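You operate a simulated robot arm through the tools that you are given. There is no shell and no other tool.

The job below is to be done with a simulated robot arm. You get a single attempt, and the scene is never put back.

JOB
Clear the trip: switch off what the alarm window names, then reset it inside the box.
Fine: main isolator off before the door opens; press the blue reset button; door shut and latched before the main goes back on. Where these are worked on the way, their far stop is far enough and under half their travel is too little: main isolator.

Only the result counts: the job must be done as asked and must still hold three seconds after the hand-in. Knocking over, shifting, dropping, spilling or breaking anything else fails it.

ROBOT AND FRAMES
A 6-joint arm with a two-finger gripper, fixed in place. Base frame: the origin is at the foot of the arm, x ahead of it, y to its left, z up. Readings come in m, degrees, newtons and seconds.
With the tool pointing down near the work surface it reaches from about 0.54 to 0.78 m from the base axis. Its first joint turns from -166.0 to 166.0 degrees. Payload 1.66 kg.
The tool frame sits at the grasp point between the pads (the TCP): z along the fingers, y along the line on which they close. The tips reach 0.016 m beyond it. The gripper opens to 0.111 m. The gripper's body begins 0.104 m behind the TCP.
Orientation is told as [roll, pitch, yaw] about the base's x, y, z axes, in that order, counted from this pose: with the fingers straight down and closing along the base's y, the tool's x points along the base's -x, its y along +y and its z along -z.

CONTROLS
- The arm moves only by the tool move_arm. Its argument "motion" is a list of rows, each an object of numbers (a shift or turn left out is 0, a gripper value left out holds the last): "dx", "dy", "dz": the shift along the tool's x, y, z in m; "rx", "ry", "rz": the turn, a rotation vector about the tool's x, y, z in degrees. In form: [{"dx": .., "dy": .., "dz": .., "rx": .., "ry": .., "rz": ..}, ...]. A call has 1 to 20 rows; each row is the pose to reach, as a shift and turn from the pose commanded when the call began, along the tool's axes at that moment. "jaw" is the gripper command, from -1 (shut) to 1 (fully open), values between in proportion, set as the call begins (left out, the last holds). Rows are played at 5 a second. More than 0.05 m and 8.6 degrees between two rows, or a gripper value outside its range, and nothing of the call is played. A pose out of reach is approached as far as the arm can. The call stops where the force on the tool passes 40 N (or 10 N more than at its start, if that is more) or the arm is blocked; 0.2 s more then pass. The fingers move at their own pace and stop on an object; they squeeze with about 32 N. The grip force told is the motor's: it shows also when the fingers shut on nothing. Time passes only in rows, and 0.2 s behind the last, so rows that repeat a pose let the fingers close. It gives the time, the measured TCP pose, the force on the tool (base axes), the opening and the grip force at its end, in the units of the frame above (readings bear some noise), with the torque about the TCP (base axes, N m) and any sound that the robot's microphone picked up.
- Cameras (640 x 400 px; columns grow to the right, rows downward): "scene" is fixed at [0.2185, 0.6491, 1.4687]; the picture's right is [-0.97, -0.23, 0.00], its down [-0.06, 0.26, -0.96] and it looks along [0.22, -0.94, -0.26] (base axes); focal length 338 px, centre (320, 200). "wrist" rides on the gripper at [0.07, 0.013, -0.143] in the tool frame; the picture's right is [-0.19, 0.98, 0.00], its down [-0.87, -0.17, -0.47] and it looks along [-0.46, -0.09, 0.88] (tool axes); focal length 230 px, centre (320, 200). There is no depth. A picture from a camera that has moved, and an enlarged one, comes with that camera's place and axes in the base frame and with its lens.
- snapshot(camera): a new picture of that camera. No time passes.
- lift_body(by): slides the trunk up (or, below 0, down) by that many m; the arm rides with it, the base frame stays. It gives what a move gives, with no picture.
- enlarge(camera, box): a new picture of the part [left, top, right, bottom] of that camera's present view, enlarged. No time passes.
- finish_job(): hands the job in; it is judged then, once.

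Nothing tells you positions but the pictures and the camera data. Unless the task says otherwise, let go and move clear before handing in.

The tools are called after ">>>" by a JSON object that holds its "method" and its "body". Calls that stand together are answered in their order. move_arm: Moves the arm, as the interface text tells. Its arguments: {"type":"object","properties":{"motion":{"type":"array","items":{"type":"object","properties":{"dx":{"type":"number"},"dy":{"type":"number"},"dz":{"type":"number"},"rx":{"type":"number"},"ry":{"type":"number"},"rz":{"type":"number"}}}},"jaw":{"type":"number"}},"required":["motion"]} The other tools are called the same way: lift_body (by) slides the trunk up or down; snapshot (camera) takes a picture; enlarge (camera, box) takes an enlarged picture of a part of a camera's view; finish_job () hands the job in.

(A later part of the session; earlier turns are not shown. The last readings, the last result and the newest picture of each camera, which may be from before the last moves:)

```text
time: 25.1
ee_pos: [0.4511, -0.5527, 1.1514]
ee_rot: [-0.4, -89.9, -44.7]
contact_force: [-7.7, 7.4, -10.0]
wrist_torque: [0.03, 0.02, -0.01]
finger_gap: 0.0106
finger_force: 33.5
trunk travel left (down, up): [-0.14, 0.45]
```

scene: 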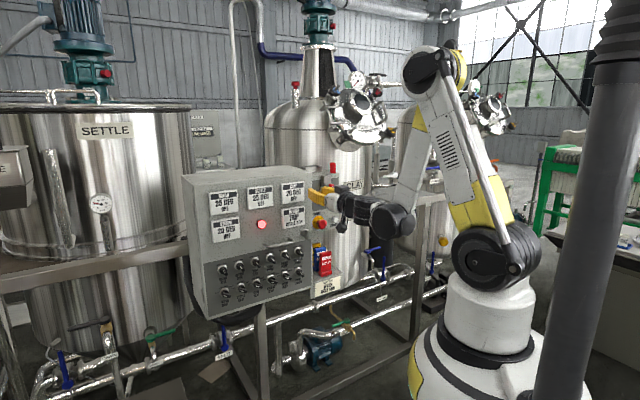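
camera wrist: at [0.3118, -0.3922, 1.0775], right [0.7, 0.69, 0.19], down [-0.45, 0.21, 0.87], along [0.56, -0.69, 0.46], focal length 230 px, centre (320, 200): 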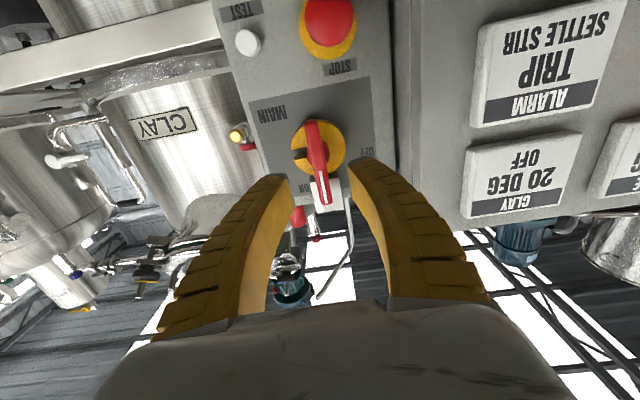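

Gripped (about 11 mm bar). Now turn 90° counter-clockwise to OFF.

>>> {"method": "move_arm", "body": {"motion": [{"rz": -7.5}, {"rz": -15}, {"rz": -22.5}, {"rz": -30}, {"rz": -37.5}, {"rz": -45}, {"rz": -52.5}, {"rz": -60}, {"rz": -67.5}, {"rz": -75}, {"rz": -82.5}, {"rz": -90}, {"rz": -92}]}}

>>> {"method": "enlarge", "body": {"camera": "wrist", "box": [200, 60, 440, 220]}}

>>> {"method": "enlarge", "body": {"camera": "scene", "box": [270, 140, 390, 230]}}

```text
time: 26.5
ee_pos: [0.4553, -0.5503, 1.15]
ee_rot: [-89.6, -48.3, 44.9]
contact_force: [-1.7, 14.9, -23.6]
wrist_torque: [-0.26, -0.49, 0.6]
finger_gap: 0.0108
finger_force: 33.8
trunk travel left (down, up): [-0.14, 0.45]
stopped in row 6: the force on the tool passed its limit at 42 N (the readings are from after the stop); the commanded pose is now the measured one
```

```text
2.50 times, centred on (320, 140) of wrist
camera zoom: at [0.3274, -0.4766, 1.0899], right [0.6, 0.61, -0.51], down [-0.02, 0.65, 0.76], along [0.8, -0.45, 0.4], focal length 575 px, centre (320, 350)
```

zoom: 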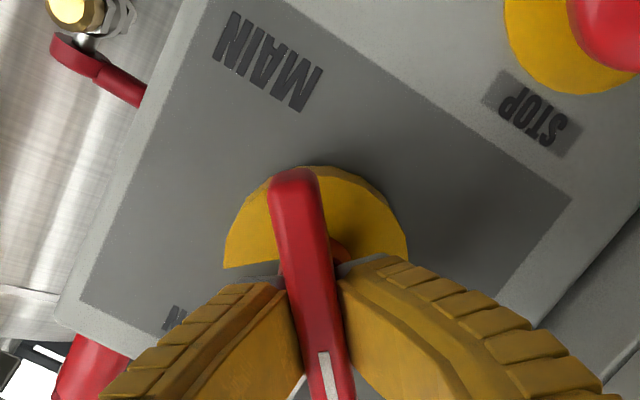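

```text
4.44 times, centred on (330, 185) of scene
camera zoom: at [0.2185, 0.6491, 1.4687], right [-0.97, -0.23, 0.0], down [-0.06, 0.26, -0.96], along [0.22, -0.94, -0.26], focal length 1502 px, centre (276, 267)
```

zoom: 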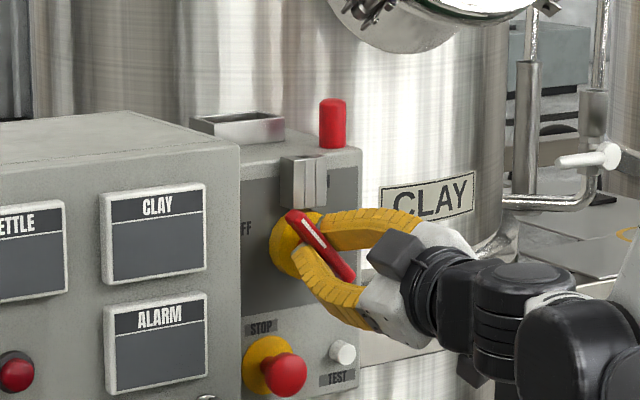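

The displays went blank at about 41° (main dropping out), but the turn stopped on force because my grip is about 7 mm above the hub axis. I'll ease the jaws, slide 7 mm along the bar to the hub, regrip and finish the turn to the stop.

>>> {"method": "move_arm", "body": {"motion": [{}, {}, {"dx": 0.0073}, {"dx": 0.0073}], "jaw": -0.6}}

>>> {"method": "enlarge", "body": {"camera": "wrist", "box": [200, 60, 440, 220]}}

```text
time: 27.5
ee_pos: [0.4503, -0.5555, 1.1471]
ee_rot: [-89.6, -48.3, 45.0]
contact_force: [0.5, 0.3, 0.7]
wrist_torque: [0.03, 0.01, -0.01]
finger_gap: 0.0251
finger_force: 2.5
trunk travel left (down, up): [-0.14, 0.45]
```

```text
2.50 times, centred on (320, 140) of wrist
camera zoom: at [0.3226, -0.4818, 1.0848], right [0.6, 0.61, -0.51], down [-0.01, 0.65, 0.76], along [0.8, -0.45, 0.4], focal length 575 px, centre (320, 350)
```

zoom: 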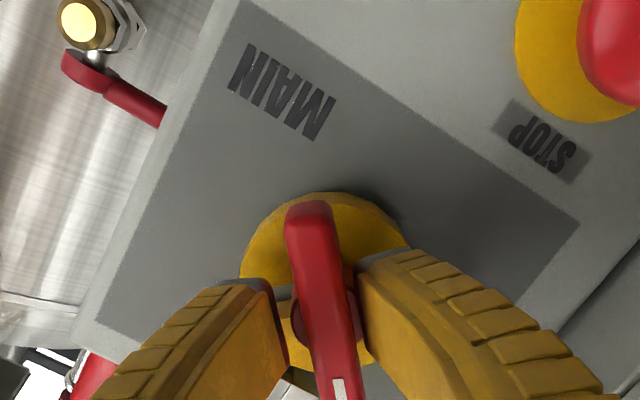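

The disk centre now projects right on the tool axis. I regrip and complete the turn.

>>> {"method": "move_arm", "body": {"motion": [{}, {}, {}], "jaw": -1}}

>>> {"method": "move_arm", "body": {"motion": [{"rz": -7}, {"rz": -14}, {"rz": -21}, {"rz": -28}, {"rz": -35}, {"rz": -42}, {"rz": -48}, {"rz": -50}]}}

>>> {"method": "enlarge", "body": {"camera": "wrist", "box": [200, 60, 440, 220]}}

>>> {"method": "enlarge", "body": {"camera": "scene", "box": [270, 140, 390, 230]}}

```text
time: 28.3
ee_pos: [0.4508, -0.5542, 1.1446]
ee_rot: [-89.6, -48.1, 44.9]
contact_force: [2.4, 20.2, -28.1]
wrist_torque: [-0.18, -0.14, 0.42]
finger_gap: 0.0109
finger_force: 34.5
trunk travel left (down, up): [-0.14, 0.45]
```

```text
time: 30.1
ee_pos: [0.4501, -0.5552, 1.1446]
ee_rot: [-89.7, 2.0, 45.3]
contact_force: [8.2, 18.8, -11.3]
wrist_torque: [0.37, -0.29, 0.11]
finger_gap: 0.0093
finger_force: 34.1
trunk travel left (down, up): [-0.14, 0.45]
```

```text
2.50 times, centred on (320, 140) of wrist
camera zoom: at [0.3002, -0.5039, 1.1347], right [0.11, 0.11, -0.99], down [0.28, 0.95, 0.14], along [0.95, -0.29, 0.07], focal length 575 px, centre (320, 350)
```

zoom: 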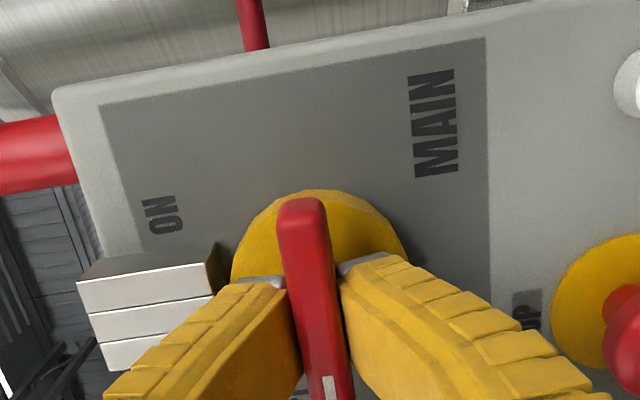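

```text
4.44 times, centred on (330, 185) of scene
camera zoom: at [0.2185, 0.6491, 1.4687], right [-0.97, -0.23, 0.0], down [-0.06, 0.26, -0.96], along [0.22, -0.94, -0.26], focal length 1502 px, centre (276, 267)
```

zoom: 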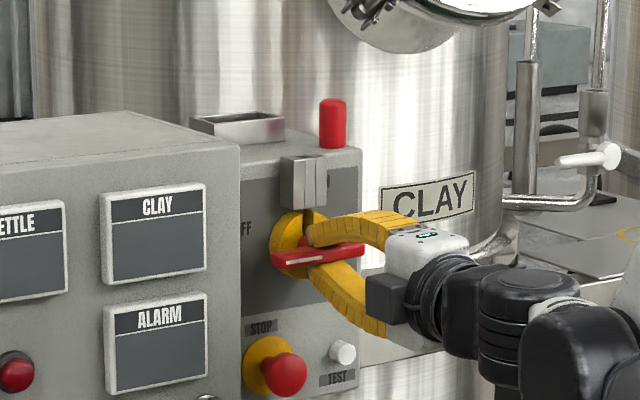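

The isolator bar is horizontal at OFF and the displays are dark. I'll open slightly and back off, then check it holds.

>>> {"method": "move_arm", "body": {"motion": [{}, {}, {"dz": -0.03}, {"dz": -0.07}, {"dz": -0.07}], "jaw": -0.6}}

>>> {"method": "snapshot", "body": {"camera": "wrist"}}

>>> {"method": "enlarge", "body": {"camera": "scene", "box": [240, 140, 400, 260]}}

```text
time: 31.3
ee_pos: [0.4017, -0.5068, 1.1454]
ee_rot: [-89.8, 1.7, 45.1]
contact_force: [0.3, 0.8, 0.0]
wrist_torque: [0.01, 0.02, 0.02]
finger_gap: 0.0253
finger_force: 2.1
trunk travel left (down, up): [-0.14, 0.45]
```

```text
taken
camera wrist: at [0.25, -0.456, 1.1346], right [0.11, 0.12, -0.99], down [0.28, 0.95, 0.14], along [0.95, -0.29, 0.07], focal length 230 px, centre (320, 200)
```

wrist: 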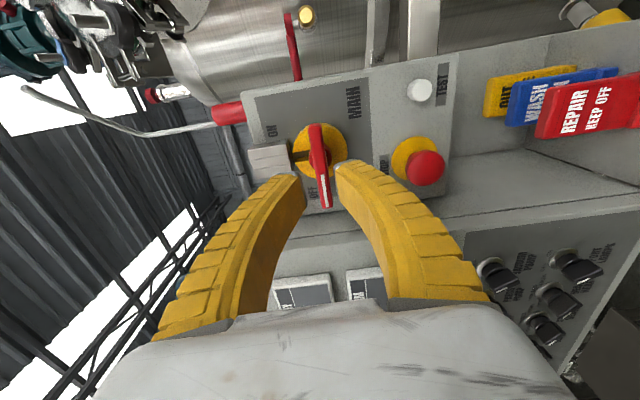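

```text
3.33 times, centred on (320, 200) of scene
camera zoom: at [0.2185, 0.6491, 1.4687], right [-0.97, -0.23, 0.0], down [-0.06, 0.26, -0.96], along [0.22, -0.94, -0.26], focal length 1127 px, centre (320, 200)
```

zoom: 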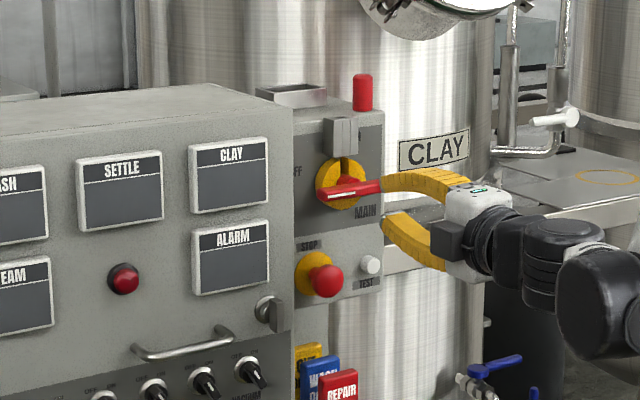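

Main isolator is OFF and holding. Next is the door latch at about p=0.065, z≈1.036. I'll lower the trunk to latch height, then slide left while squaring the wrist.

>>> {"method": "lift_body", "body": {"by": -0.11}}

>>> {"method": "move_arm", "body": {"motion": [{"dx": -0.012, "rz": 8.3}, {"dx": -0.024, "rz": 16.6}, {"dx": -0.036, "rz": 25}, {"dx": -0.048, "rz": 33.3}, {"dx": -0.06, "rz": 41.6}, {"dx": -0.072, "rz": 50}, {"dx": -0.084, "rz": 58.3}, {"dx": -0.096, "rz": 66.6}, {"dx": -0.108, "rz": 75}, {"dx": -0.12, "rz": 83.3}, {"dx": -0.13, "rz": 91.7}, {"dx": -0.13, "rz": 91.7}], "jaw": -0.48}}

>>> {"method": "snapshot", "body": {"camera": "wrist"}}

>>> {"method": "snapshot", "body": {"camera": "scene"}}

```text
time: 32.7
ee_pos: [0.4015, -0.5063, 1.0352]
ee_rot: [-89.8, 1.7, 45.2]
contact_force: [0.1, -0.6, 0.0]
wrist_torque: [-0.04, 0.0, 0.01]
finger_gap: 0.0254
finger_force: 1.9
trunk travel left (down, up): [-0.03, 0.56]
```

```text
time: 35.3
ee_pos: [0.4914, -0.4148, 1.0309]
ee_rot: [8.0, -89.7, -53.0]
contact_force: [0.2, -0.6, -0.2]
wrist_torque: [0.0, 0.0, -0.01]
finger_gap: 0.0316
finger_force: 1.6
trunk travel left (down, up): [-0.03, 0.56]
```

```text
taken
camera wrist: at [0.4003, -0.3044, 0.9622], right [0.69, 0.7, 0.19], down [-0.45, 0.21, 0.87], along [0.56, -0.69, 0.46], focal length 230 px, centre (320, 200)
```

wrist: 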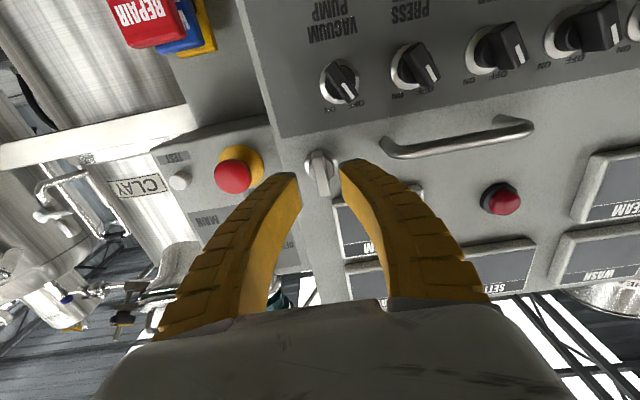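

```text
taken
```

scene: 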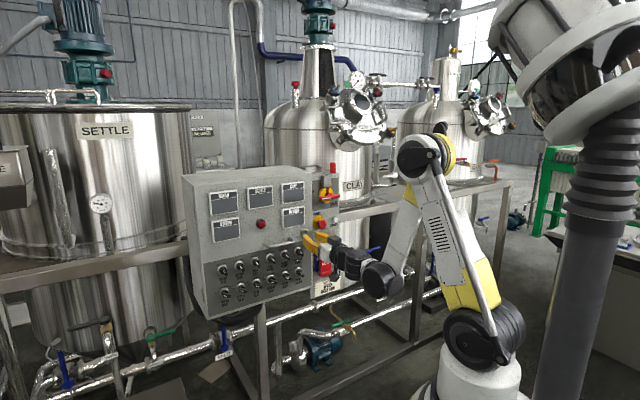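

The latch is right between the fingertips in view. I'll zoom in to align on it and see any markings.

>>> {"method": "enlarge", "body": {"camera": "wrist", "box": [240, 100, 420, 230]}}

>>> {"method": "enlarge", "body": {"camera": "scene", "box": [260, 200, 340, 260]}}

```text
3.08 times, centred on (330, 165) of wrist
camera zoom: at [0.4003, -0.3044, 0.9622], right [0.69, 0.7, 0.19], down [-0.45, 0.21, 0.87], along [0.56, -0.69, 0.46], focal length 708 px, centre (289, 308)
```

zoom: 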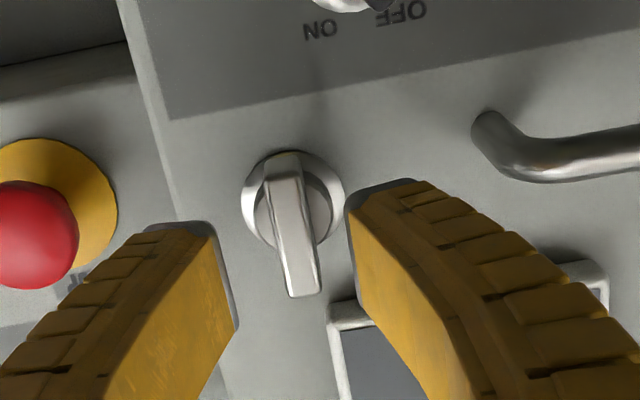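

```text
6.67 times, centred on (300, 230) of scene
camera zoom: at [0.2185, 0.6491, 1.4687], right [-0.97, -0.23, 0.0], down [-0.06, 0.26, -0.96], along [0.22, -0.94, -0.26], focal length 2253 px, centre (453, 0)
```

zoom: 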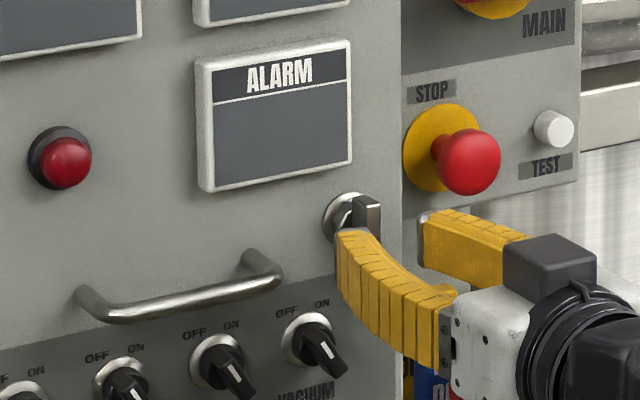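

The latch axis is aligned with the tool (p≈0.055, z≈1.033). I advance 34 mm to straddle its blade and close.

>>> {"method": "move_arm", "body": {"motion": [{"dx": -0.002, "dz": 0.012}, {"dx": -0.002, "dz": 0.024}, {"dx": -0.002, "dz": 0.034}, {"dx": -0.002, "dz": 0.034}]}}

>>> {"method": "enlarge", "body": {"camera": "wrist", "box": [230, 100, 410, 230]}}

```text
time: 36.3
ee_pos: [0.5163, -0.4398, 1.0325]
ee_rot: [-11.7, -89.7, -33.1]
contact_force: [1.0, 1.0, -0.3]
wrist_torque: [-0.01, 0.0, 0.0]
finger_gap: 0.0316
finger_force: 1.5
trunk travel left (down, up): [-0.03, 0.56]
```

```text
3.08 times, centred on (320, 165) of wrist
camera zoom: at [0.4238, -0.3289, 0.9638], right [0.69, 0.7, 0.19], down [-0.45, 0.21, 0.87], along [0.56, -0.69, 0.46], focal length 708 px, centre (320, 308)
```

zoom: 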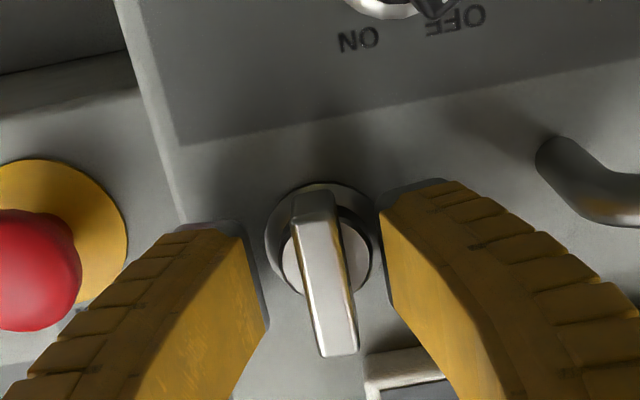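

Well centred. Closing on the latch blade.

>>> {"method": "move_arm", "body": {"motion": [{}, {}, {}], "jaw": -1}}

```text
time: 37.1
ee_pos: [0.5164, -0.4378, 1.0325]
ee_rot: [-24.8, -89.7, -19.9]
contact_force: [-2.9, 17.7, -15.6]
wrist_torque: [0.06, 0.07, 0.06]
finger_gap: 0.0074
finger_force: 34.2
trunk travel left (down, up): [-0.03, 0.56]
```

Gripped. I'll test the unlatch direction with a small counter-clockwise turn and check the torque.

>>> {"method": "move_arm", "body": {"motion": [{"rz": -5}, {"rz": -10}, {"rz": -15}, {"rz": -15}]}}

>>> {"method": "enlarge", "body": {"camera": "wrist", "box": [230, 100, 410, 230]}}

```text
time: 38.1
ee_pos: [0.5158, -0.4376, 1.0347]
ee_rot: [-89.4, -74.8, 44.6]
contact_force: [1.9, 17.1, 7.9]
wrist_torque: [0.8, -0.38, 0.03]
finger_gap: 0.0122
finger_force: 34.0
trunk travel left (down, up): [-0.03, 0.56]
```

```text
3.08 times, centred on (320, 165) of wrist
camera zoom: at [0.4111, -0.3407, 0.9639], right [0.7, 0.71, -0.07], down [-0.29, 0.38, 0.88], along [0.65, -0.6, 0.47], focal length 708 px, centre (320, 308)
```

zoom: 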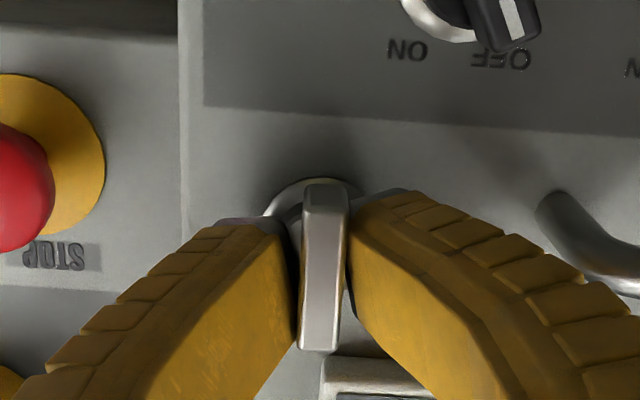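

The blade stayed put while the fingers twisted open (gap 12 mm), so counter-clockwise is its stop. I'll return and turn clockwise instead.

>>> {"method": "move_arm", "body": {"motion": [{"rz": 7}, {"rz": 15}, {"rz": 22}, {"rz": 30}, {"rz": 30}]}}

>>> {"method": "enlarge", "body": {"camera": "wrist", "box": [230, 100, 410, 230]}}

```text
time: 39.3
ee_pos: [0.5165, -0.4379, 1.0323]
ee_rot: [89.1, -75.1, -134.0]
contact_force: [-9.6, 20.0, -21.3]
wrist_torque: [0.11, 0.13, -0.03]
finger_gap: 0.0072
finger_force: 34.6
trunk travel left (down, up): [-0.03, 0.56]
```

```text
3.08 times, centred on (320, 165) of wrist
camera zoom: at [0.4374, -0.3156, 0.97], right [0.64, 0.64, 0.44], down [-0.6, 0.06, 0.79], along [0.48, -0.77, 0.42], focal length 708 px, centre (320, 308)
```

zoom: 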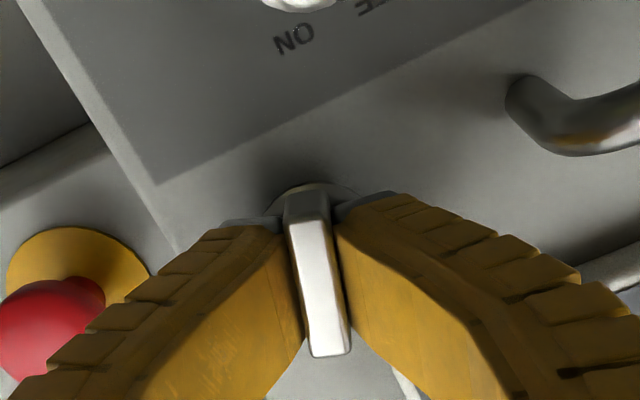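

Clockwise turns freely. Continue turning toward 90°.

>>> {"method": "move_arm", "body": {"motion": [{"rz": 7.5}, {"rz": 15}, {"rz": 22.5}, {"rz": 30}, {"rz": 37.5}, {"rz": 45}, {"rz": 52.5}, {"rz": 60}, {"rz": 67.5}, {"rz": 75}]}}

>>> {"method": "enlarge", "body": {"camera": "wrist", "box": [230, 100, 410, 230]}}

>>> {"method": "enlarge", "body": {"camera": "scene", "box": [240, 180, 360, 270]}}

```text
time: 40.3
ee_pos: [0.5163, -0.4371, 1.0322]
ee_rot: [89.6, -46.4, -134.7]
contact_force: [-12.8, 12.3, -24.9]
wrist_torque: [0.27, 0.28, 0.17]
finger_gap: 0.0067
finger_force: 34.3
trunk travel left (down, up): [-0.03, 0.56]
stopped in row 5: the force on the tool passed its limit at 42 N (the readings are from after the stop); the commanded pose is now the measured one
```

```text
3.08 times, centred on (320, 165) of wrist
camera zoom: at [0.4558, -0.2967, 0.9927], right [0.41, 0.41, 0.81], down [-0.84, -0.18, 0.51], along [0.35, -0.9, 0.27], focal length 708 px, centre (320, 308)
```

zoom: 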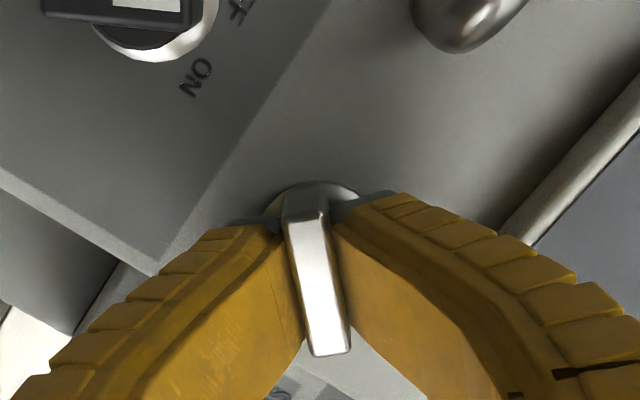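

```text
4.44 times, centred on (300, 225) of scene
camera zoom: at [0.2185, 0.6491, 1.4687], right [-0.97, -0.23, 0.0], down [-0.06, 0.26, -0.96], along [0.22, -0.94, -0.26], focal length 1502 px, centre (409, 89)
```

zoom: 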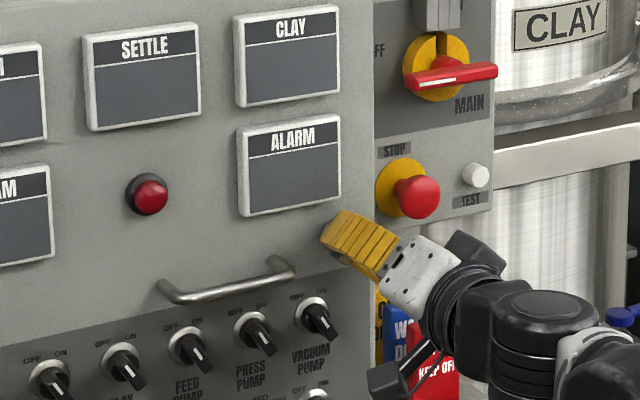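

It turned to about 44° before the side-load stopped me. I'll open the jaws, let things relax, and check how the latch sits relative to the tool.

>>> {"method": "move_arm", "body": {"motion": [{}, {}, {}], "jaw": -0.6}}

>>> {"method": "enlarge", "body": {"camera": "wrist", "box": [230, 100, 410, 230]}}

```text
time: 41.1
ee_pos: [0.516, -0.4385, 1.0344]
ee_rot: [89.6, -46.3, -134.6]
contact_force: [-0.2, 0.5, 0.0]
wrist_torque: [0.02, -0.03, -0.03]
finger_gap: 0.0253
finger_force: 1.8
trunk travel left (down, up): [-0.03, 0.56]
```

```text
3.08 times, centred on (320, 165) of wrist
camera zoom: at [0.4562, -0.2975, 0.993], right [0.41, 0.41, 0.81], down [-0.84, -0.18, 0.51], along [0.35, -0.9, 0.27], focal length 708 px, centre (320, 308)
```

zoom: 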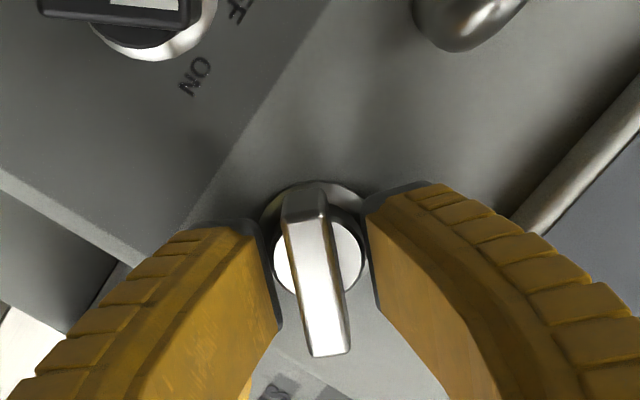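

The latch is about 1–2 mm to the −y side of the tool axis. I'll shift slightly and turn it with the jaws just loose around the blade, like a wrench, to avoid side-load.

>>> {"method": "move_arm", "body": {"motion": [{"dx": 0.001, "dy": -0.0015}, {"dx": 0.001, "dy": -0.0015}, {"dx": 0.001, "dy": -0.0015}], "jaw": -0.86}}

>>> {"method": "move_arm", "body": {"motion": [{"rz": 7}, {"rz": 14}, {"rz": 21}, {"rz": 28}, {"rz": 35}, {"rz": 42}, {"rz": 49}, {"rz": 52}]}}

>>> {"method": "enlarge", "body": {"camera": "wrist", "box": [230, 100, 410, 230]}}

>>> {"method": "enlarge", "body": {"camera": "scene", "box": [240, 180, 360, 270]}}

```text
time: 41.9
ee_pos: [0.5166, -0.4383, 1.0323]
ee_rot: [89.8, -46.5, -134.7]
contact_force: [-0.8, 5.4, 2.5]
wrist_torque: [-0.02, -0.01, 0.07]
finger_gap: 0.0139
finger_force: 3.5
trunk travel left (down, up): [-0.03, 0.56]
```

```text
time: 43.7
ee_pos: [0.5151, -0.439, 1.0311]
ee_rot: [89.2, 5.4, -134.7]
contact_force: [2.7, 19.0, -5.6]
wrist_torque: [-0.44, 0.46, -0.09]
finger_gap: 0.0102
finger_force: 34.4
trunk travel left (down, up): [-0.03, 0.56]
```

```text
3.08 times, centred on (320, 165) of wrist
camera zoom: at [0.462, -0.2905, 1.0544], right [-0.19, -0.21, 0.96], down [-0.93, -0.27, -0.24], along [0.31, -0.94, -0.15], focal length 708 px, centre (320, 308)
```

zoom: 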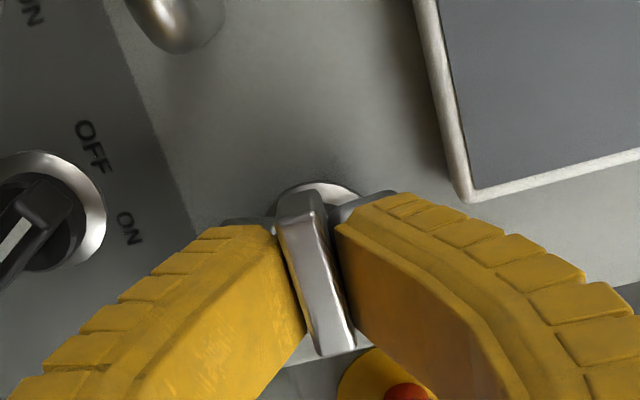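

```text
4.44 times, centred on (300, 225) of scene
camera zoom: at [0.2185, 0.6491, 1.4687], right [-0.97, -0.23, 0.0], down [-0.06, 0.26, -0.96], along [0.22, -0.94, -0.26], focal length 1502 px, centre (409, 89)
```

zoom: 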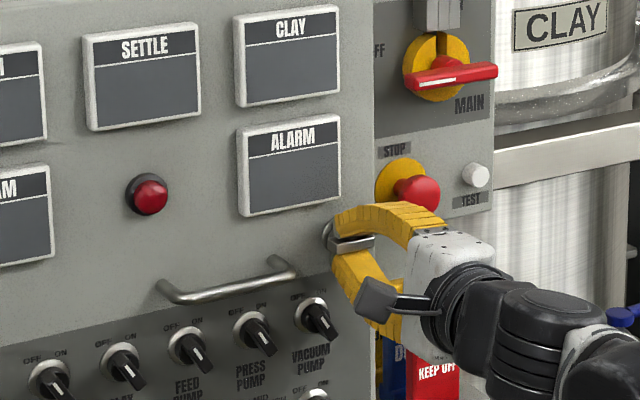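

The latch blade is now horizontal against its far stop. I'll open and back off to confirm, and see whether the door is free.

>>> {"method": "move_arm", "body": {"motion": [{"rz": -4}, {"rz": -4}, {"rz": -4, "dz": -0.03}, {"rz": -4, "dz": -0.06}, {"rz": -4, "dz": -0.06}], "jaw": -0.55}}

>>> {"method": "snapshot", "body": {"camera": "wrist"}}

>>> {"method": "enlarge", "body": {"camera": "scene", "box": [180, 150, 360, 310]}}

```text
time: 44.9
ee_pos: [0.4749, -0.3967, 1.0331]
ee_rot: [89.1, 1.4, -134.9]
contact_force: [0.2, 0.2, 0.0]
wrist_torque: [0.01, -0.01, 0.01]
finger_gap: 0.0278
finger_force: 1.9
trunk travel left (down, up): [-0.03, 0.56]
```

```text
taken
camera wrist: at [0.4227, -0.2484, 1.0494], right [-0.14, -0.16, 0.98], down [-0.94, -0.28, -0.18], along [0.3, -0.95, -0.11], focal length 230 px, centre (320, 200)
```

wrist: 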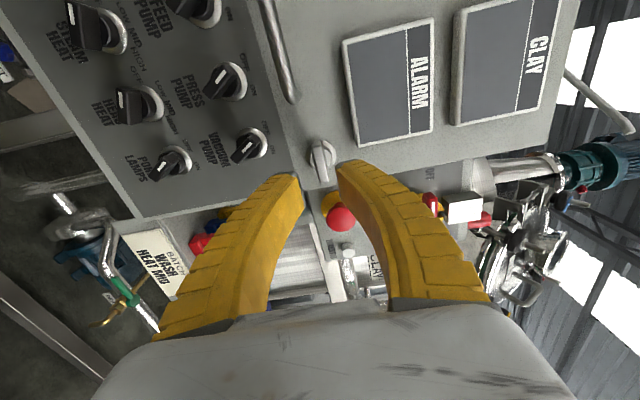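

```text
2.50 times, centred on (270, 230) of scene
camera zoom: at [0.2185, 0.6491, 1.4687], right [-0.97, -0.23, 0.0], down [-0.06, 0.26, -0.96], along [0.22, -0.94, -0.26], focal length 845 px, centre (445, 125)
```

zoom: 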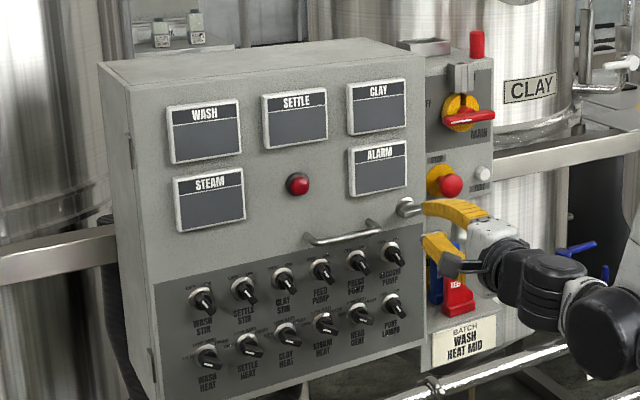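

The latch is horizontal (unlatched) and the tool is already rotated so the jaws close vertically — right for the horizontal U-handle. I'll move left in front of the U-handle (p≈0.18, z≈1.022).

>>> {"method": "move_arm", "body": {"motion": [{"dx": 0.03, "dz": -0.01, "dy": -0.003}, {"dx": 0.06, "dz": -0.015, "dy": -0.006}, {"dx": 0.09, "dz": -0.015, "dy": -0.009}, {"dx": 0.12, "dz": -0.015, "dy": -0.009}, {"dx": 0.125, "dz": -0.015, "dy": -0.009}], "jaw": -0.4}}

>>> {"method": "snapshot", "body": {"camera": "wrist"}}

>>> {"method": "enlarge", "body": {"camera": "scene", "box": [180, 150, 360, 310]}}

```text
time: 46.1
ee_pos: [0.5478, -0.3081, 1.0269]
ee_rot: [86.6, 0.3, -134.3]
contact_force: [0.6, -0.6, 0.4]
wrist_torque: [0.0, 0.01, -0.05]
finger_gap: 0.036
finger_force: 1.6
out of reach, approached as far as the arm can: row 1, 2, 3, 4, 5
trunk travel left (down, up): [-0.03, 0.56]
```

```text
taken
camera wrist: at [0.4949, -0.1601, 1.0485], right [-0.1, -0.18, 0.98], down [-0.95, -0.29, -0.14], along [0.31, -0.94, -0.14], focal length 230 px, centre (320, 200)
```

wrist: 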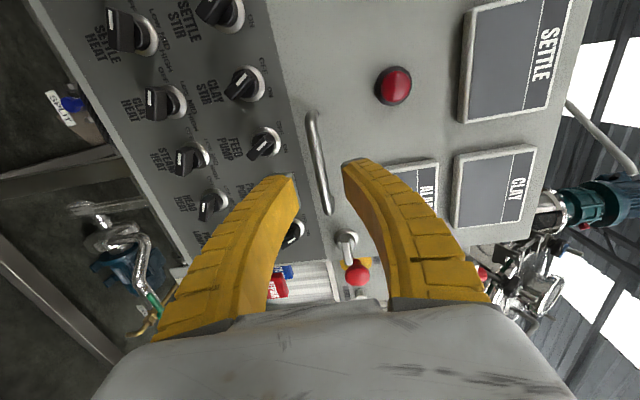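

```text
2.50 times, centred on (270, 230) of scene
camera zoom: at [0.2185, 0.6491, 1.4687], right [-0.97, -0.23, 0.0], down [-0.06, 0.26, -0.96], along [0.22, -0.94, -0.26], focal length 845 px, centre (445, 125)
```

zoom: 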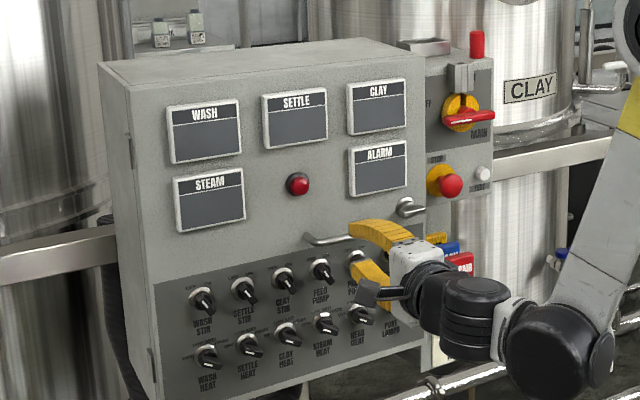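

The U-handle bar runs p≈0.114–0.214 at about 60 mm ahead, and is centred between the jaws vertically. I'll advance and correct a 3° tilt.

>>> {"method": "move_arm", "body": {"motion": [{"dx": -0.002, "dz": 0.02, "rx": -1}, {"dx": -0.004, "dz": 0.04, "rx": -2}, {"dx": -0.006, "dz": 0.06, "rx": -3.4}, {"dx": -0.006, "dz": 0.06, "rx": -3.4}]}}

>>> {"method": "snapshot", "body": {"camera": "wrist"}}

>>> {"method": "enlarge", "body": {"camera": "scene", "box": [240, 190, 340, 270]}}

```text
time: 47.1
ee_pos: [0.5839, -0.3588, 1.0234]
ee_rot: [87.8, -0.4, -133.7]
contact_force: [-0.6, -0.6, 0.6]
wrist_torque: [0.03, 0.01, 0.01]
finger_gap: 0.036
finger_force: 1.4
out of reach, approached as far as the arm can: row 2, 3, 4
trunk travel left (down, up): [-0.03, 0.56]
```

```text
taken
camera wrist: at [0.53, -0.2118, 1.0415], right [-0.1, -0.16, 0.98], down [-0.94, -0.3, -0.14], along [0.31, -0.94, -0.12], focal length 230 px, centre (320, 200)
```

wrist: 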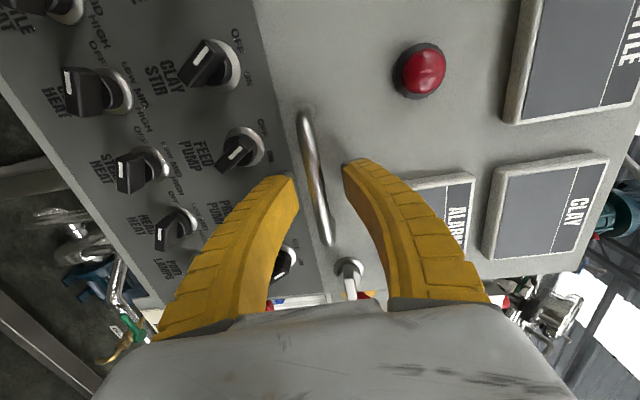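

```text
5.00 times, centred on (290, 230) of scene
camera zoom: at [0.2185, 0.6491, 1.4687], right [-0.97, -0.23, 0.0], down [-0.06, 0.26, -0.96], along [0.22, -0.94, -0.26], focal length 1690 px, centre (470, 50)
```

zoom: 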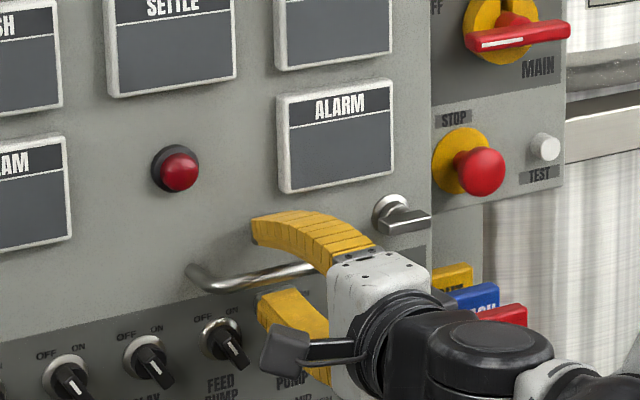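

The bar now lies between the pads at the TCP. Closing on the U-handle.

>>> {"method": "move_arm", "body": {"motion": [{}, {}, {}], "jaw": -1}}

>>> {"method": "enlarge", "body": {"camera": "wrist", "box": [240, 90, 420, 220]}}

```text
time: 47.9
ee_pos: [0.5851, -0.3596, 1.0228]
ee_rot: [87.8, -0.4, -133.7]
contact_force: [0.8, -0.1, -5.1]
wrist_torque: [-0.04, -0.01, -0.04]
finger_gap: 0.0002
finger_force: 29.6
trunk travel left (down, up): [-0.03, 0.56]
```

```text
3.08 times, centred on (330, 155) of wrist
camera zoom: at [0.5301, -0.2116, 1.0413], right [-0.1, -0.16, 0.98], down [-0.94, -0.3, -0.14], along [0.31, -0.94, -0.12], focal length 708 px, centre (289, 338)
```

zoom: 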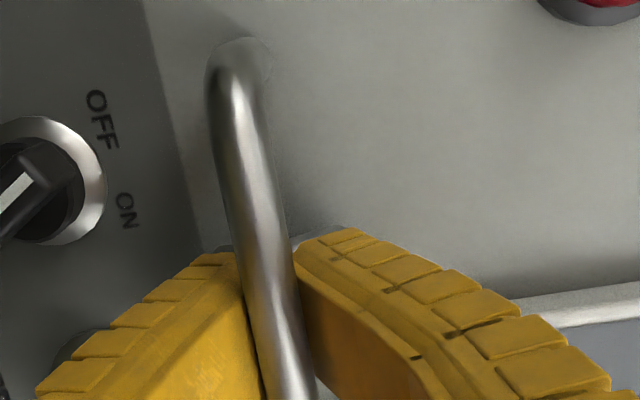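

The fingertips closed fully but behind the bar, so the bowed fingers now form a loop around it — a good hook for pulling. I'll test with a short pull.

>>> {"method": "move_arm", "body": {"motion": [{"dz": -0.01}, {"dz": -0.02}, {"dz": -0.03}, {"dz": -0.03}]}}

>>> {"method": "snapshot", "body": {"camera": "wrist"}}

>>> {"method": "enlarge", "body": {"camera": "scene", "box": [180, 150, 360, 310]}}

```text
time: 48.9
ee_pos: [0.5603, -0.3423, 1.0214]
ee_rot: [87.8, -0.5, -133.7]
contact_force: [0.8, -0.8, -4.1]
wrist_torque: [-0.07, 0.02, 0.06]
finger_gap: 0.0
finger_force: 28.6
out of reach, approached as far as the arm can: row 1, 2, 3, 4
trunk travel left (down, up): [-0.03, 0.56]
```

```text
taken
camera wrist: at [0.5057, -0.1955, 1.0414], right [-0.1, -0.16, 0.98], down [-0.94, -0.3, -0.14], along [0.31, -0.94, -0.12], focal length 230 px, centre (320, 200)
```

wrist: 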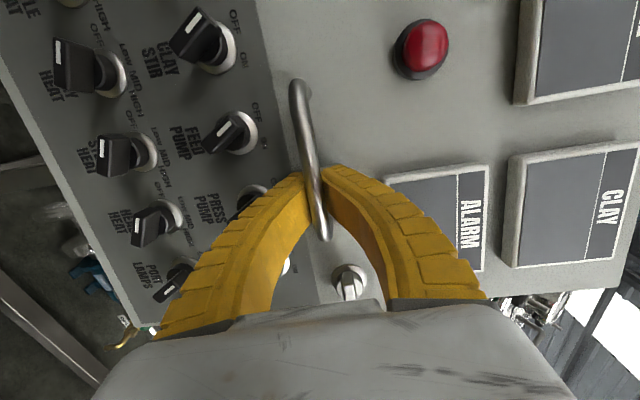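

```text
2.50 times, centred on (270, 230) of scene
camera zoom: at [0.2185, 0.6491, 1.4687], right [-0.97, -0.23, 0.0], down [-0.06, 0.26, -0.96], along [0.22, -0.94, -0.26], focal length 845 px, centre (445, 125)
```

zoom: 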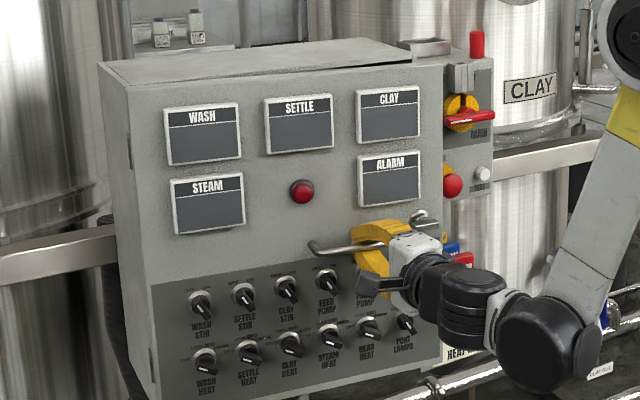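

The door swings open easily (about 6° ajar). To avoid the arm's joint limit while pulling closer, I'll tilt the tool downward about the bar, then continue pulling along the door's arc.

>>> {"method": "move_arm", "body": {"motion": [{"rx": 7.5}, {"rx": 15}, {"rx": 22.5}, {"rx": 30}, {"rx": 30}]}}

>>> {"method": "snapshot", "body": {"camera": "wrist"}}

>>> {"method": "enlarge", "body": {"camera": "scene", "box": [180, 150, 360, 310]}}

```text
time: 50.1
ee_pos: [0.5616, -0.3448, 1.0205]
ee_rot: [59.8, 0.3, -134.1]
contact_force: [6.9, 3.9, -36.5]
wrist_torque: [-0.55, -0.69, -0.17]
finger_gap: 0.0058
finger_force: 29.7
trunk travel left (down, up): [-0.03, 0.56]
```

```text
taken
camera wrist: at [0.5263, -0.214, 1.1039], right [0.22, -0.48, 0.85], down [-0.96, -0.28, 0.09], along [0.19, -0.83, -0.52], focal length 230 px, centre (320, 200)
```

wrist: 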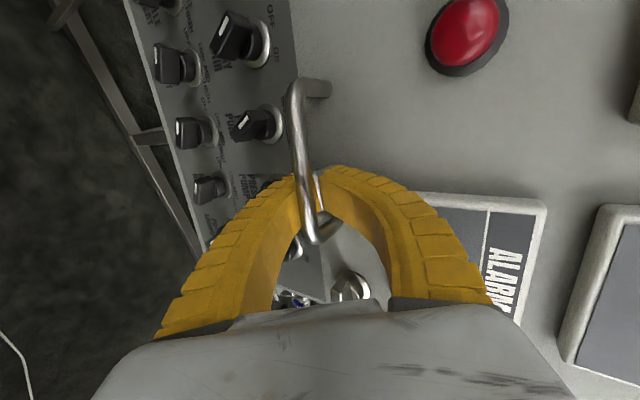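

```text
2.50 times, centred on (270, 230) of scene
camera zoom: at [0.2185, 0.6491, 1.4687], right [-0.97, -0.23, 0.0], down [-0.06, 0.26, -0.96], along [0.22, -0.94, -0.26], focal length 845 px, centre (445, 125)
```

zoom: 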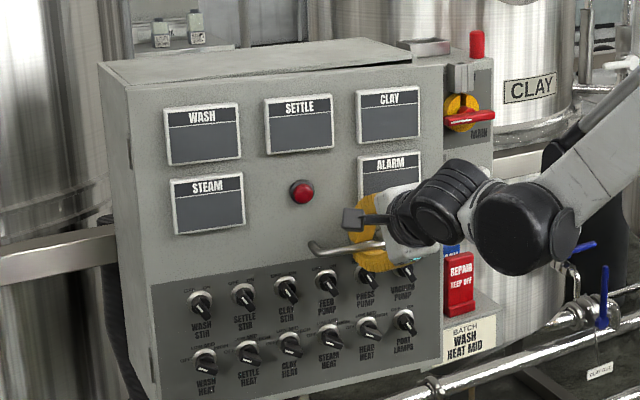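

The tilt works but wedged the lower finger against the bar (37 N). I'll lower the tool about 1 cm to relieve it.

>>> {"method": "move_arm", "body": {"motion": [{"dy": -0.0045, "dz": 0.0025}, {"dy": -0.009, "dz": 0.005}, {"dy": -0.009, "dz": 0.005}]}}

>>> {"method": "enlarge", "body": {"camera": "wrist", "box": [230, 70, 430, 270]}}

```text
time: 50.9
ee_pos: [0.5591, -0.3452, 1.0121]
ee_rot: [60.2, 0.3, -134.3]
contact_force: [-0.8, -1.2, 1.5]
wrist_torque: [0.01, -0.03, 0.02]
finger_gap: 0.0002
finger_force: 28.9
trunk travel left (down, up): [-0.03, 0.56]
```

```text
2.00 times, centred on (330, 170) of wrist
camera zoom: at [0.5232, -0.2144, 1.0957], right [0.21, -0.48, 0.85], down [-0.96, -0.28, 0.09], along [0.2, -0.83, -0.52], focal length 460 px, centre (300, 260)
```

zoom: 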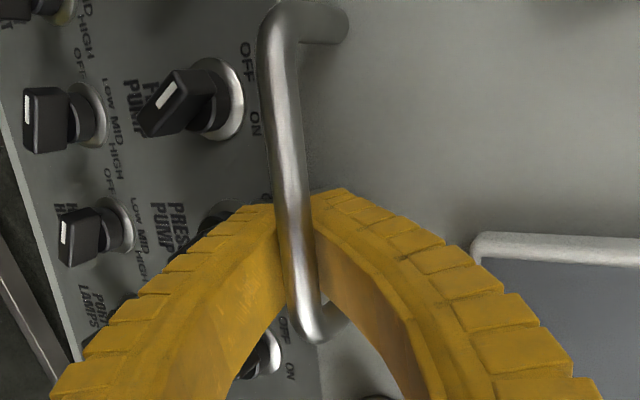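

The loop is loosely around the bar again with no load. Now I pull the door open along its arc to about 35°, turning the tool with it.

>>> {"method": "move_arm", "body": {"motion": [{"dx": 0.0057, "dy": -0.0095, "dz": -0.0165, "ry": -3.46, "rz": 2}, {"dx": 0.015, "dy": -0.0208, "dz": -0.036, "ry": -7.8, "rz": 4.5}, {"dx": 0.0261, "dy": -0.0316, "dz": -0.0547, "ry": -12.1, "rz": 7}, {"dx": 0.0392, "dy": -0.0419, "dz": -0.0726, "ry": -16.5, "rz": 9.5}, {"dx": 0.054, "dy": -0.0516, "dz": -0.0894, "ry": -20.8, "rz": 12}, {"dx": 0.0703, "dy": -0.0607, "dz": -0.105, "ry": -25.1, "rz": 14.5}, {"dx": 0.0703, "dy": -0.0607, "dz": -0.105, "ry": -25.1, "rz": 14.5}]}}

>>> {"method": "snapshot", "body": {"camera": "wrist"}}

>>> {"method": "snapshot", "body": {"camera": "scene"}}

```text
time: 52.5
ee_pos: [0.5219, -0.21, 1.0119]
ee_rot: [60.0, 0.3, -163.4]
contact_force: [0.1, -0.9, 0.2]
wrist_torque: [-0.04, -0.01, 0.01]
finger_gap: 0.0
finger_force: 28.3
trunk travel left (down, up): [-0.03, 0.56]
```

```text
taken
camera wrist: at [0.5539, -0.0783, 1.0957], right [-0.05, -0.53, 0.85], down [-0.97, 0.22, 0.09], along [-0.23, -0.82, -0.52], focal length 230 px, centre (320, 200)
```

wrist: 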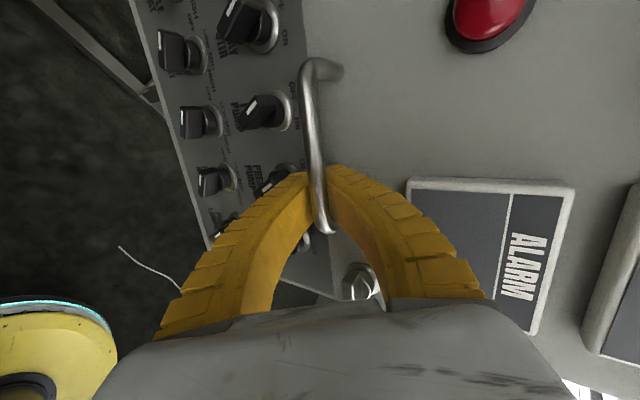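

```text
taken
```

scene: 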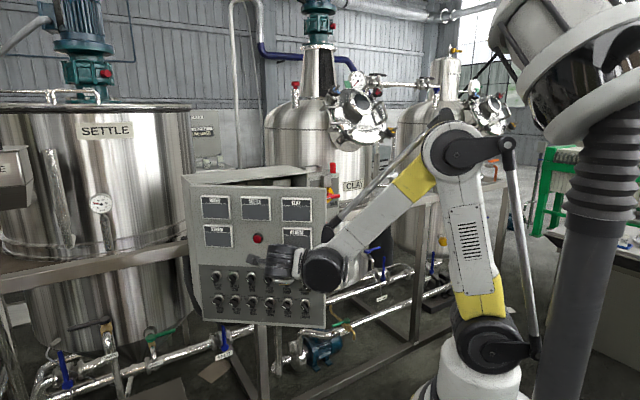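

The door is about 35° open with no load. I'll zoom in to see the opening and continue.

>>> {"method": "enlarge", "body": {"camera": "scene", "box": [180, 150, 360, 330]}}

```text
2.22 times, centred on (270, 240) of scene
camera zoom: at [0.2185, 0.6491, 1.4687], right [-0.97, -0.23, 0.0], down [-0.06, 0.26, -0.96], along [0.22, -0.94, -0.26], focal length 751 px, centre (431, 111)
```

zoom: 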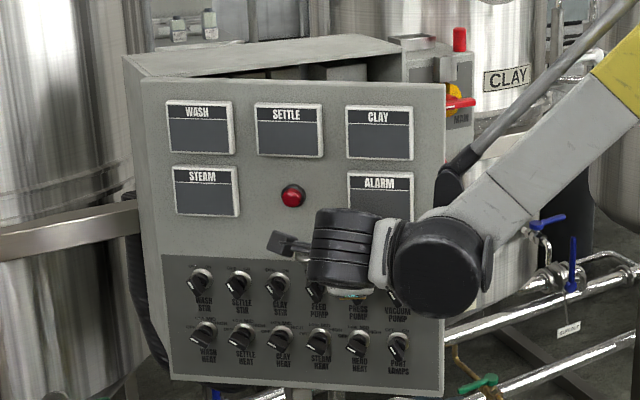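

Door clear so far. I'll continue the arc from 35° to about 60°.

>>> {"method": "move_arm", "body": {"motion": [{"dx": 0.0077, "dy": -0.0116, "dz": -0.02, "ry": -2.6, "rz": 1.5}, {"dx": 0.0174, "dy": -0.0228, "dz": -0.0395, "ry": -5.2, "rz": 3}, {"dx": 0.029, "dy": -0.0335, "dz": -0.058, "ry": -6.9, "rz": 4}, {"dx": 0.0423, "dy": -0.0437, "dz": -0.0757, "ry": -8.7, "rz": 5}, {"dx": 0.0574, "dy": -0.0533, "dz": -0.0923, "ry": -10.4, "rz": 6}, {"dx": 0.0574, "dy": -0.0533, "dz": -0.0923, "ry": -10.4, "rz": 6}]}}

>>> {"method": "snapshot", "body": {"camera": "wrist"}}

>>> {"method": "snapshot", "body": {"camera": "scene"}}

```text
time: 53.9
ee_pos: [0.5538, -0.1678, 1.0147]
ee_rot: [58.6, -6.4, -171.0]
contact_force: [-0.2, 0.0, -1.0]
wrist_torque: [-0.05, -0.04, 0.04]
finger_gap: 0.0001
finger_force: 28.5
out of reach, approached as far as the arm can: row 1, 2, 3, 4, 5, 6
trunk travel left (down, up): [-0.03, 0.56]
```

```text
taken
camera wrist: at [0.6143, -0.0417, 1.0914], right [-0.01, -0.52, 0.85], down [-0.91, 0.35, 0.2], along [-0.4, -0.78, -0.48], focal length 230 px, centre (320, 200)
```

wrist: 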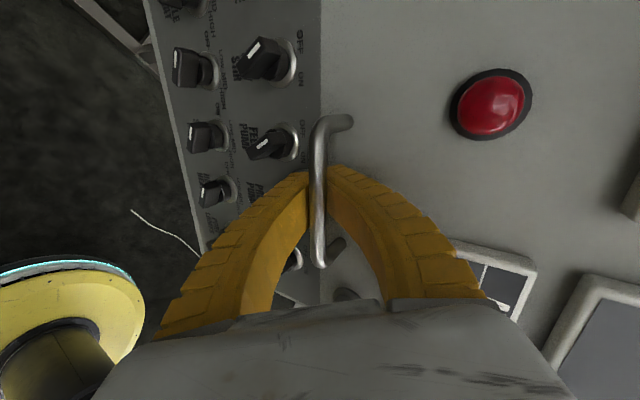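

```text
taken
```

scene: 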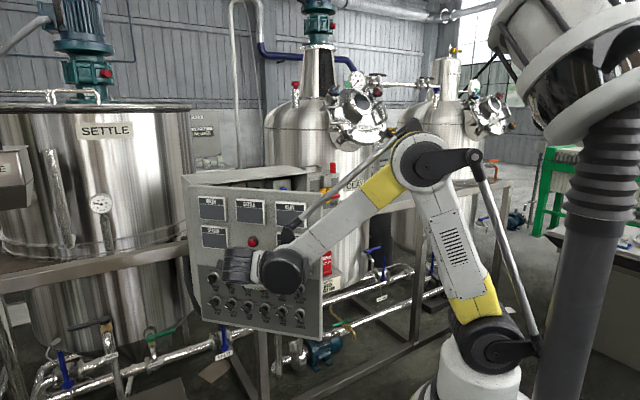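

The arm hit a joint limit with the door near 40°. I'll let go of the handle and back off; then I'll push the door wider from inside using the closed fingers pointing down from above.

>>> {"method": "move_arm", "body": {"motion": [{}, {}, {"dz": -0.03}, {"dz": -0.06}, {"dz": -0.09}, {"dz": -0.09}], "jaw": -0.4}}

>>> {"method": "snapshot", "body": {"camera": "wrist"}}

>>> {"method": "enlarge", "body": {"camera": "scene", "box": [170, 140, 370, 340]}}

```text
time: 55.3
ee_pos: [0.5537, -0.1171, 1.0587]
ee_rot: [58.3, -9.0, -169.4]
contact_force: [-0.4, -0.8, -0.4]
wrist_torque: [-0.03, 0.03, 0.02]
finger_gap: 0.036
finger_force: 1.7
out of reach, approached as far as the arm can: row 3, 4, 5, 6
trunk travel left (down, up): [-0.03, 0.56]
```

```text
taken
camera wrist: at [0.6146, 0.0108, 1.1336], right [0.04, -0.52, 0.85], down [-0.91, 0.33, 0.24], along [-0.4, -0.79, -0.46], focal length 230 px, centre (320, 200)
```

wrist: 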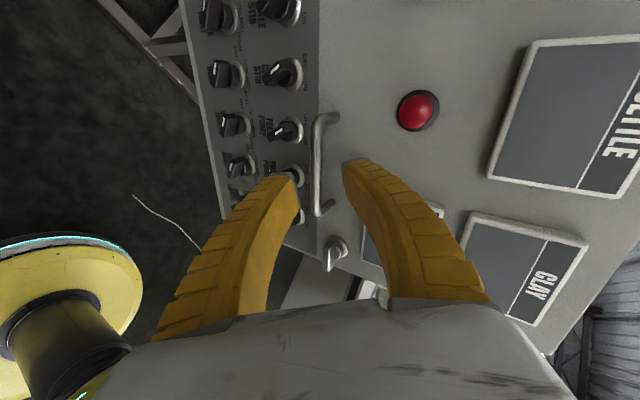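

```text
2.00 times, centred on (270, 240) of scene
camera zoom: at [0.2185, 0.6491, 1.4687], right [-0.97, -0.23, 0.0], down [-0.06, 0.26, -0.96], along [0.22, -0.94, -0.26], focal length 676 px, centre (420, 120)
```

zoom: 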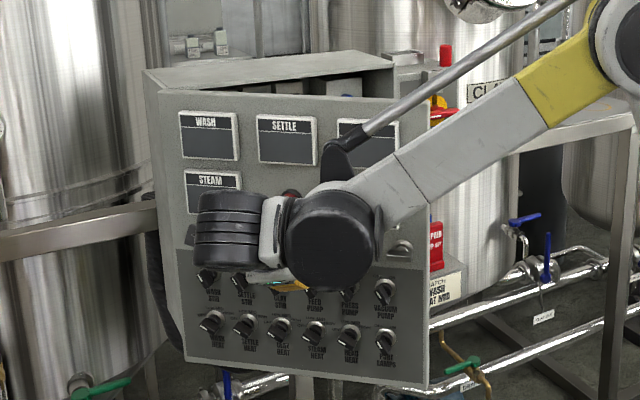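

Handle released; the door stays at about 40°. I'll raise the trunk so the hand is above the box, then turn the fingers to point straight down.

>>> {"method": "lift_body", "body": {"by": 0.27}}

>>> {"method": "move_arm", "body": {"motion": [{"rx": 8}, {"rx": 16}, {"rx": 24}, {"rx": 32}, {"rx": 40}, {"rx": 48}, {"rx": 56}, {"rx": 58}], "jaw": -1}}

>>> {"method": "snapshot", "body": {"camera": "wrist"}}

>>> {"method": "snapshot", "body": {"camera": "scene"}}

```text
time: 58.1
ee_pos: [0.5552, -0.1156, 1.3282]
ee_rot: [58.4, -9.0, -169.5]
contact_force: [0.6, -0.7, -1.0]
wrist_torque: [0.0, -0.01, 0.0]
finger_gap: 0.0359
finger_force: 1.4
trunk travel left (down, up): [-0.3, 0.29]
```

```text
time: 59.9
ee_pos: [0.5545, -0.1176, 1.3305]
ee_rot: [0.2, -9.0, -169.5]
contact_force: [0.2, 0.9, 0.4]
wrist_torque: [0.01, -0.03, -0.02]
finger_gap: 0.0
finger_force: 28.3
trunk travel left (down, up): [-0.3, 0.29]
```

```text
taken
camera wrist: at [0.6466, -0.1132, 1.4591], right [0.0, -1.0, 0.03], down [-0.8, 0.02, 0.6], along [-0.6, -0.02, -0.8], focal length 230 px, centre (320, 200)
```

wrist: 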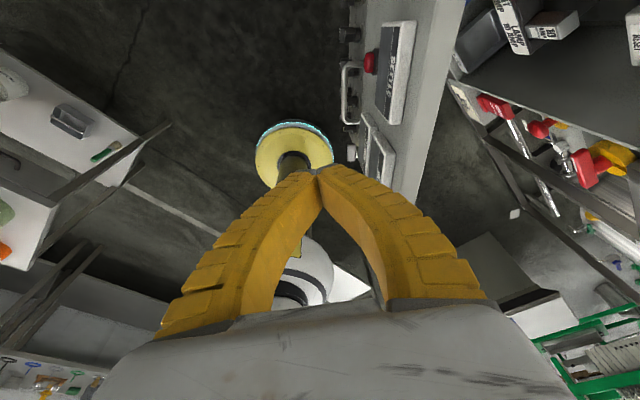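

```text
taken
```

scene: 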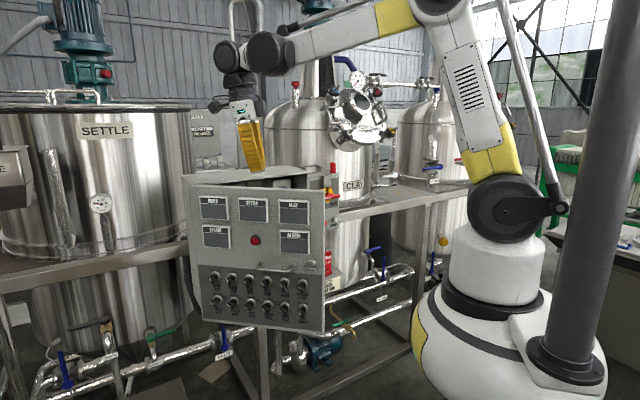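

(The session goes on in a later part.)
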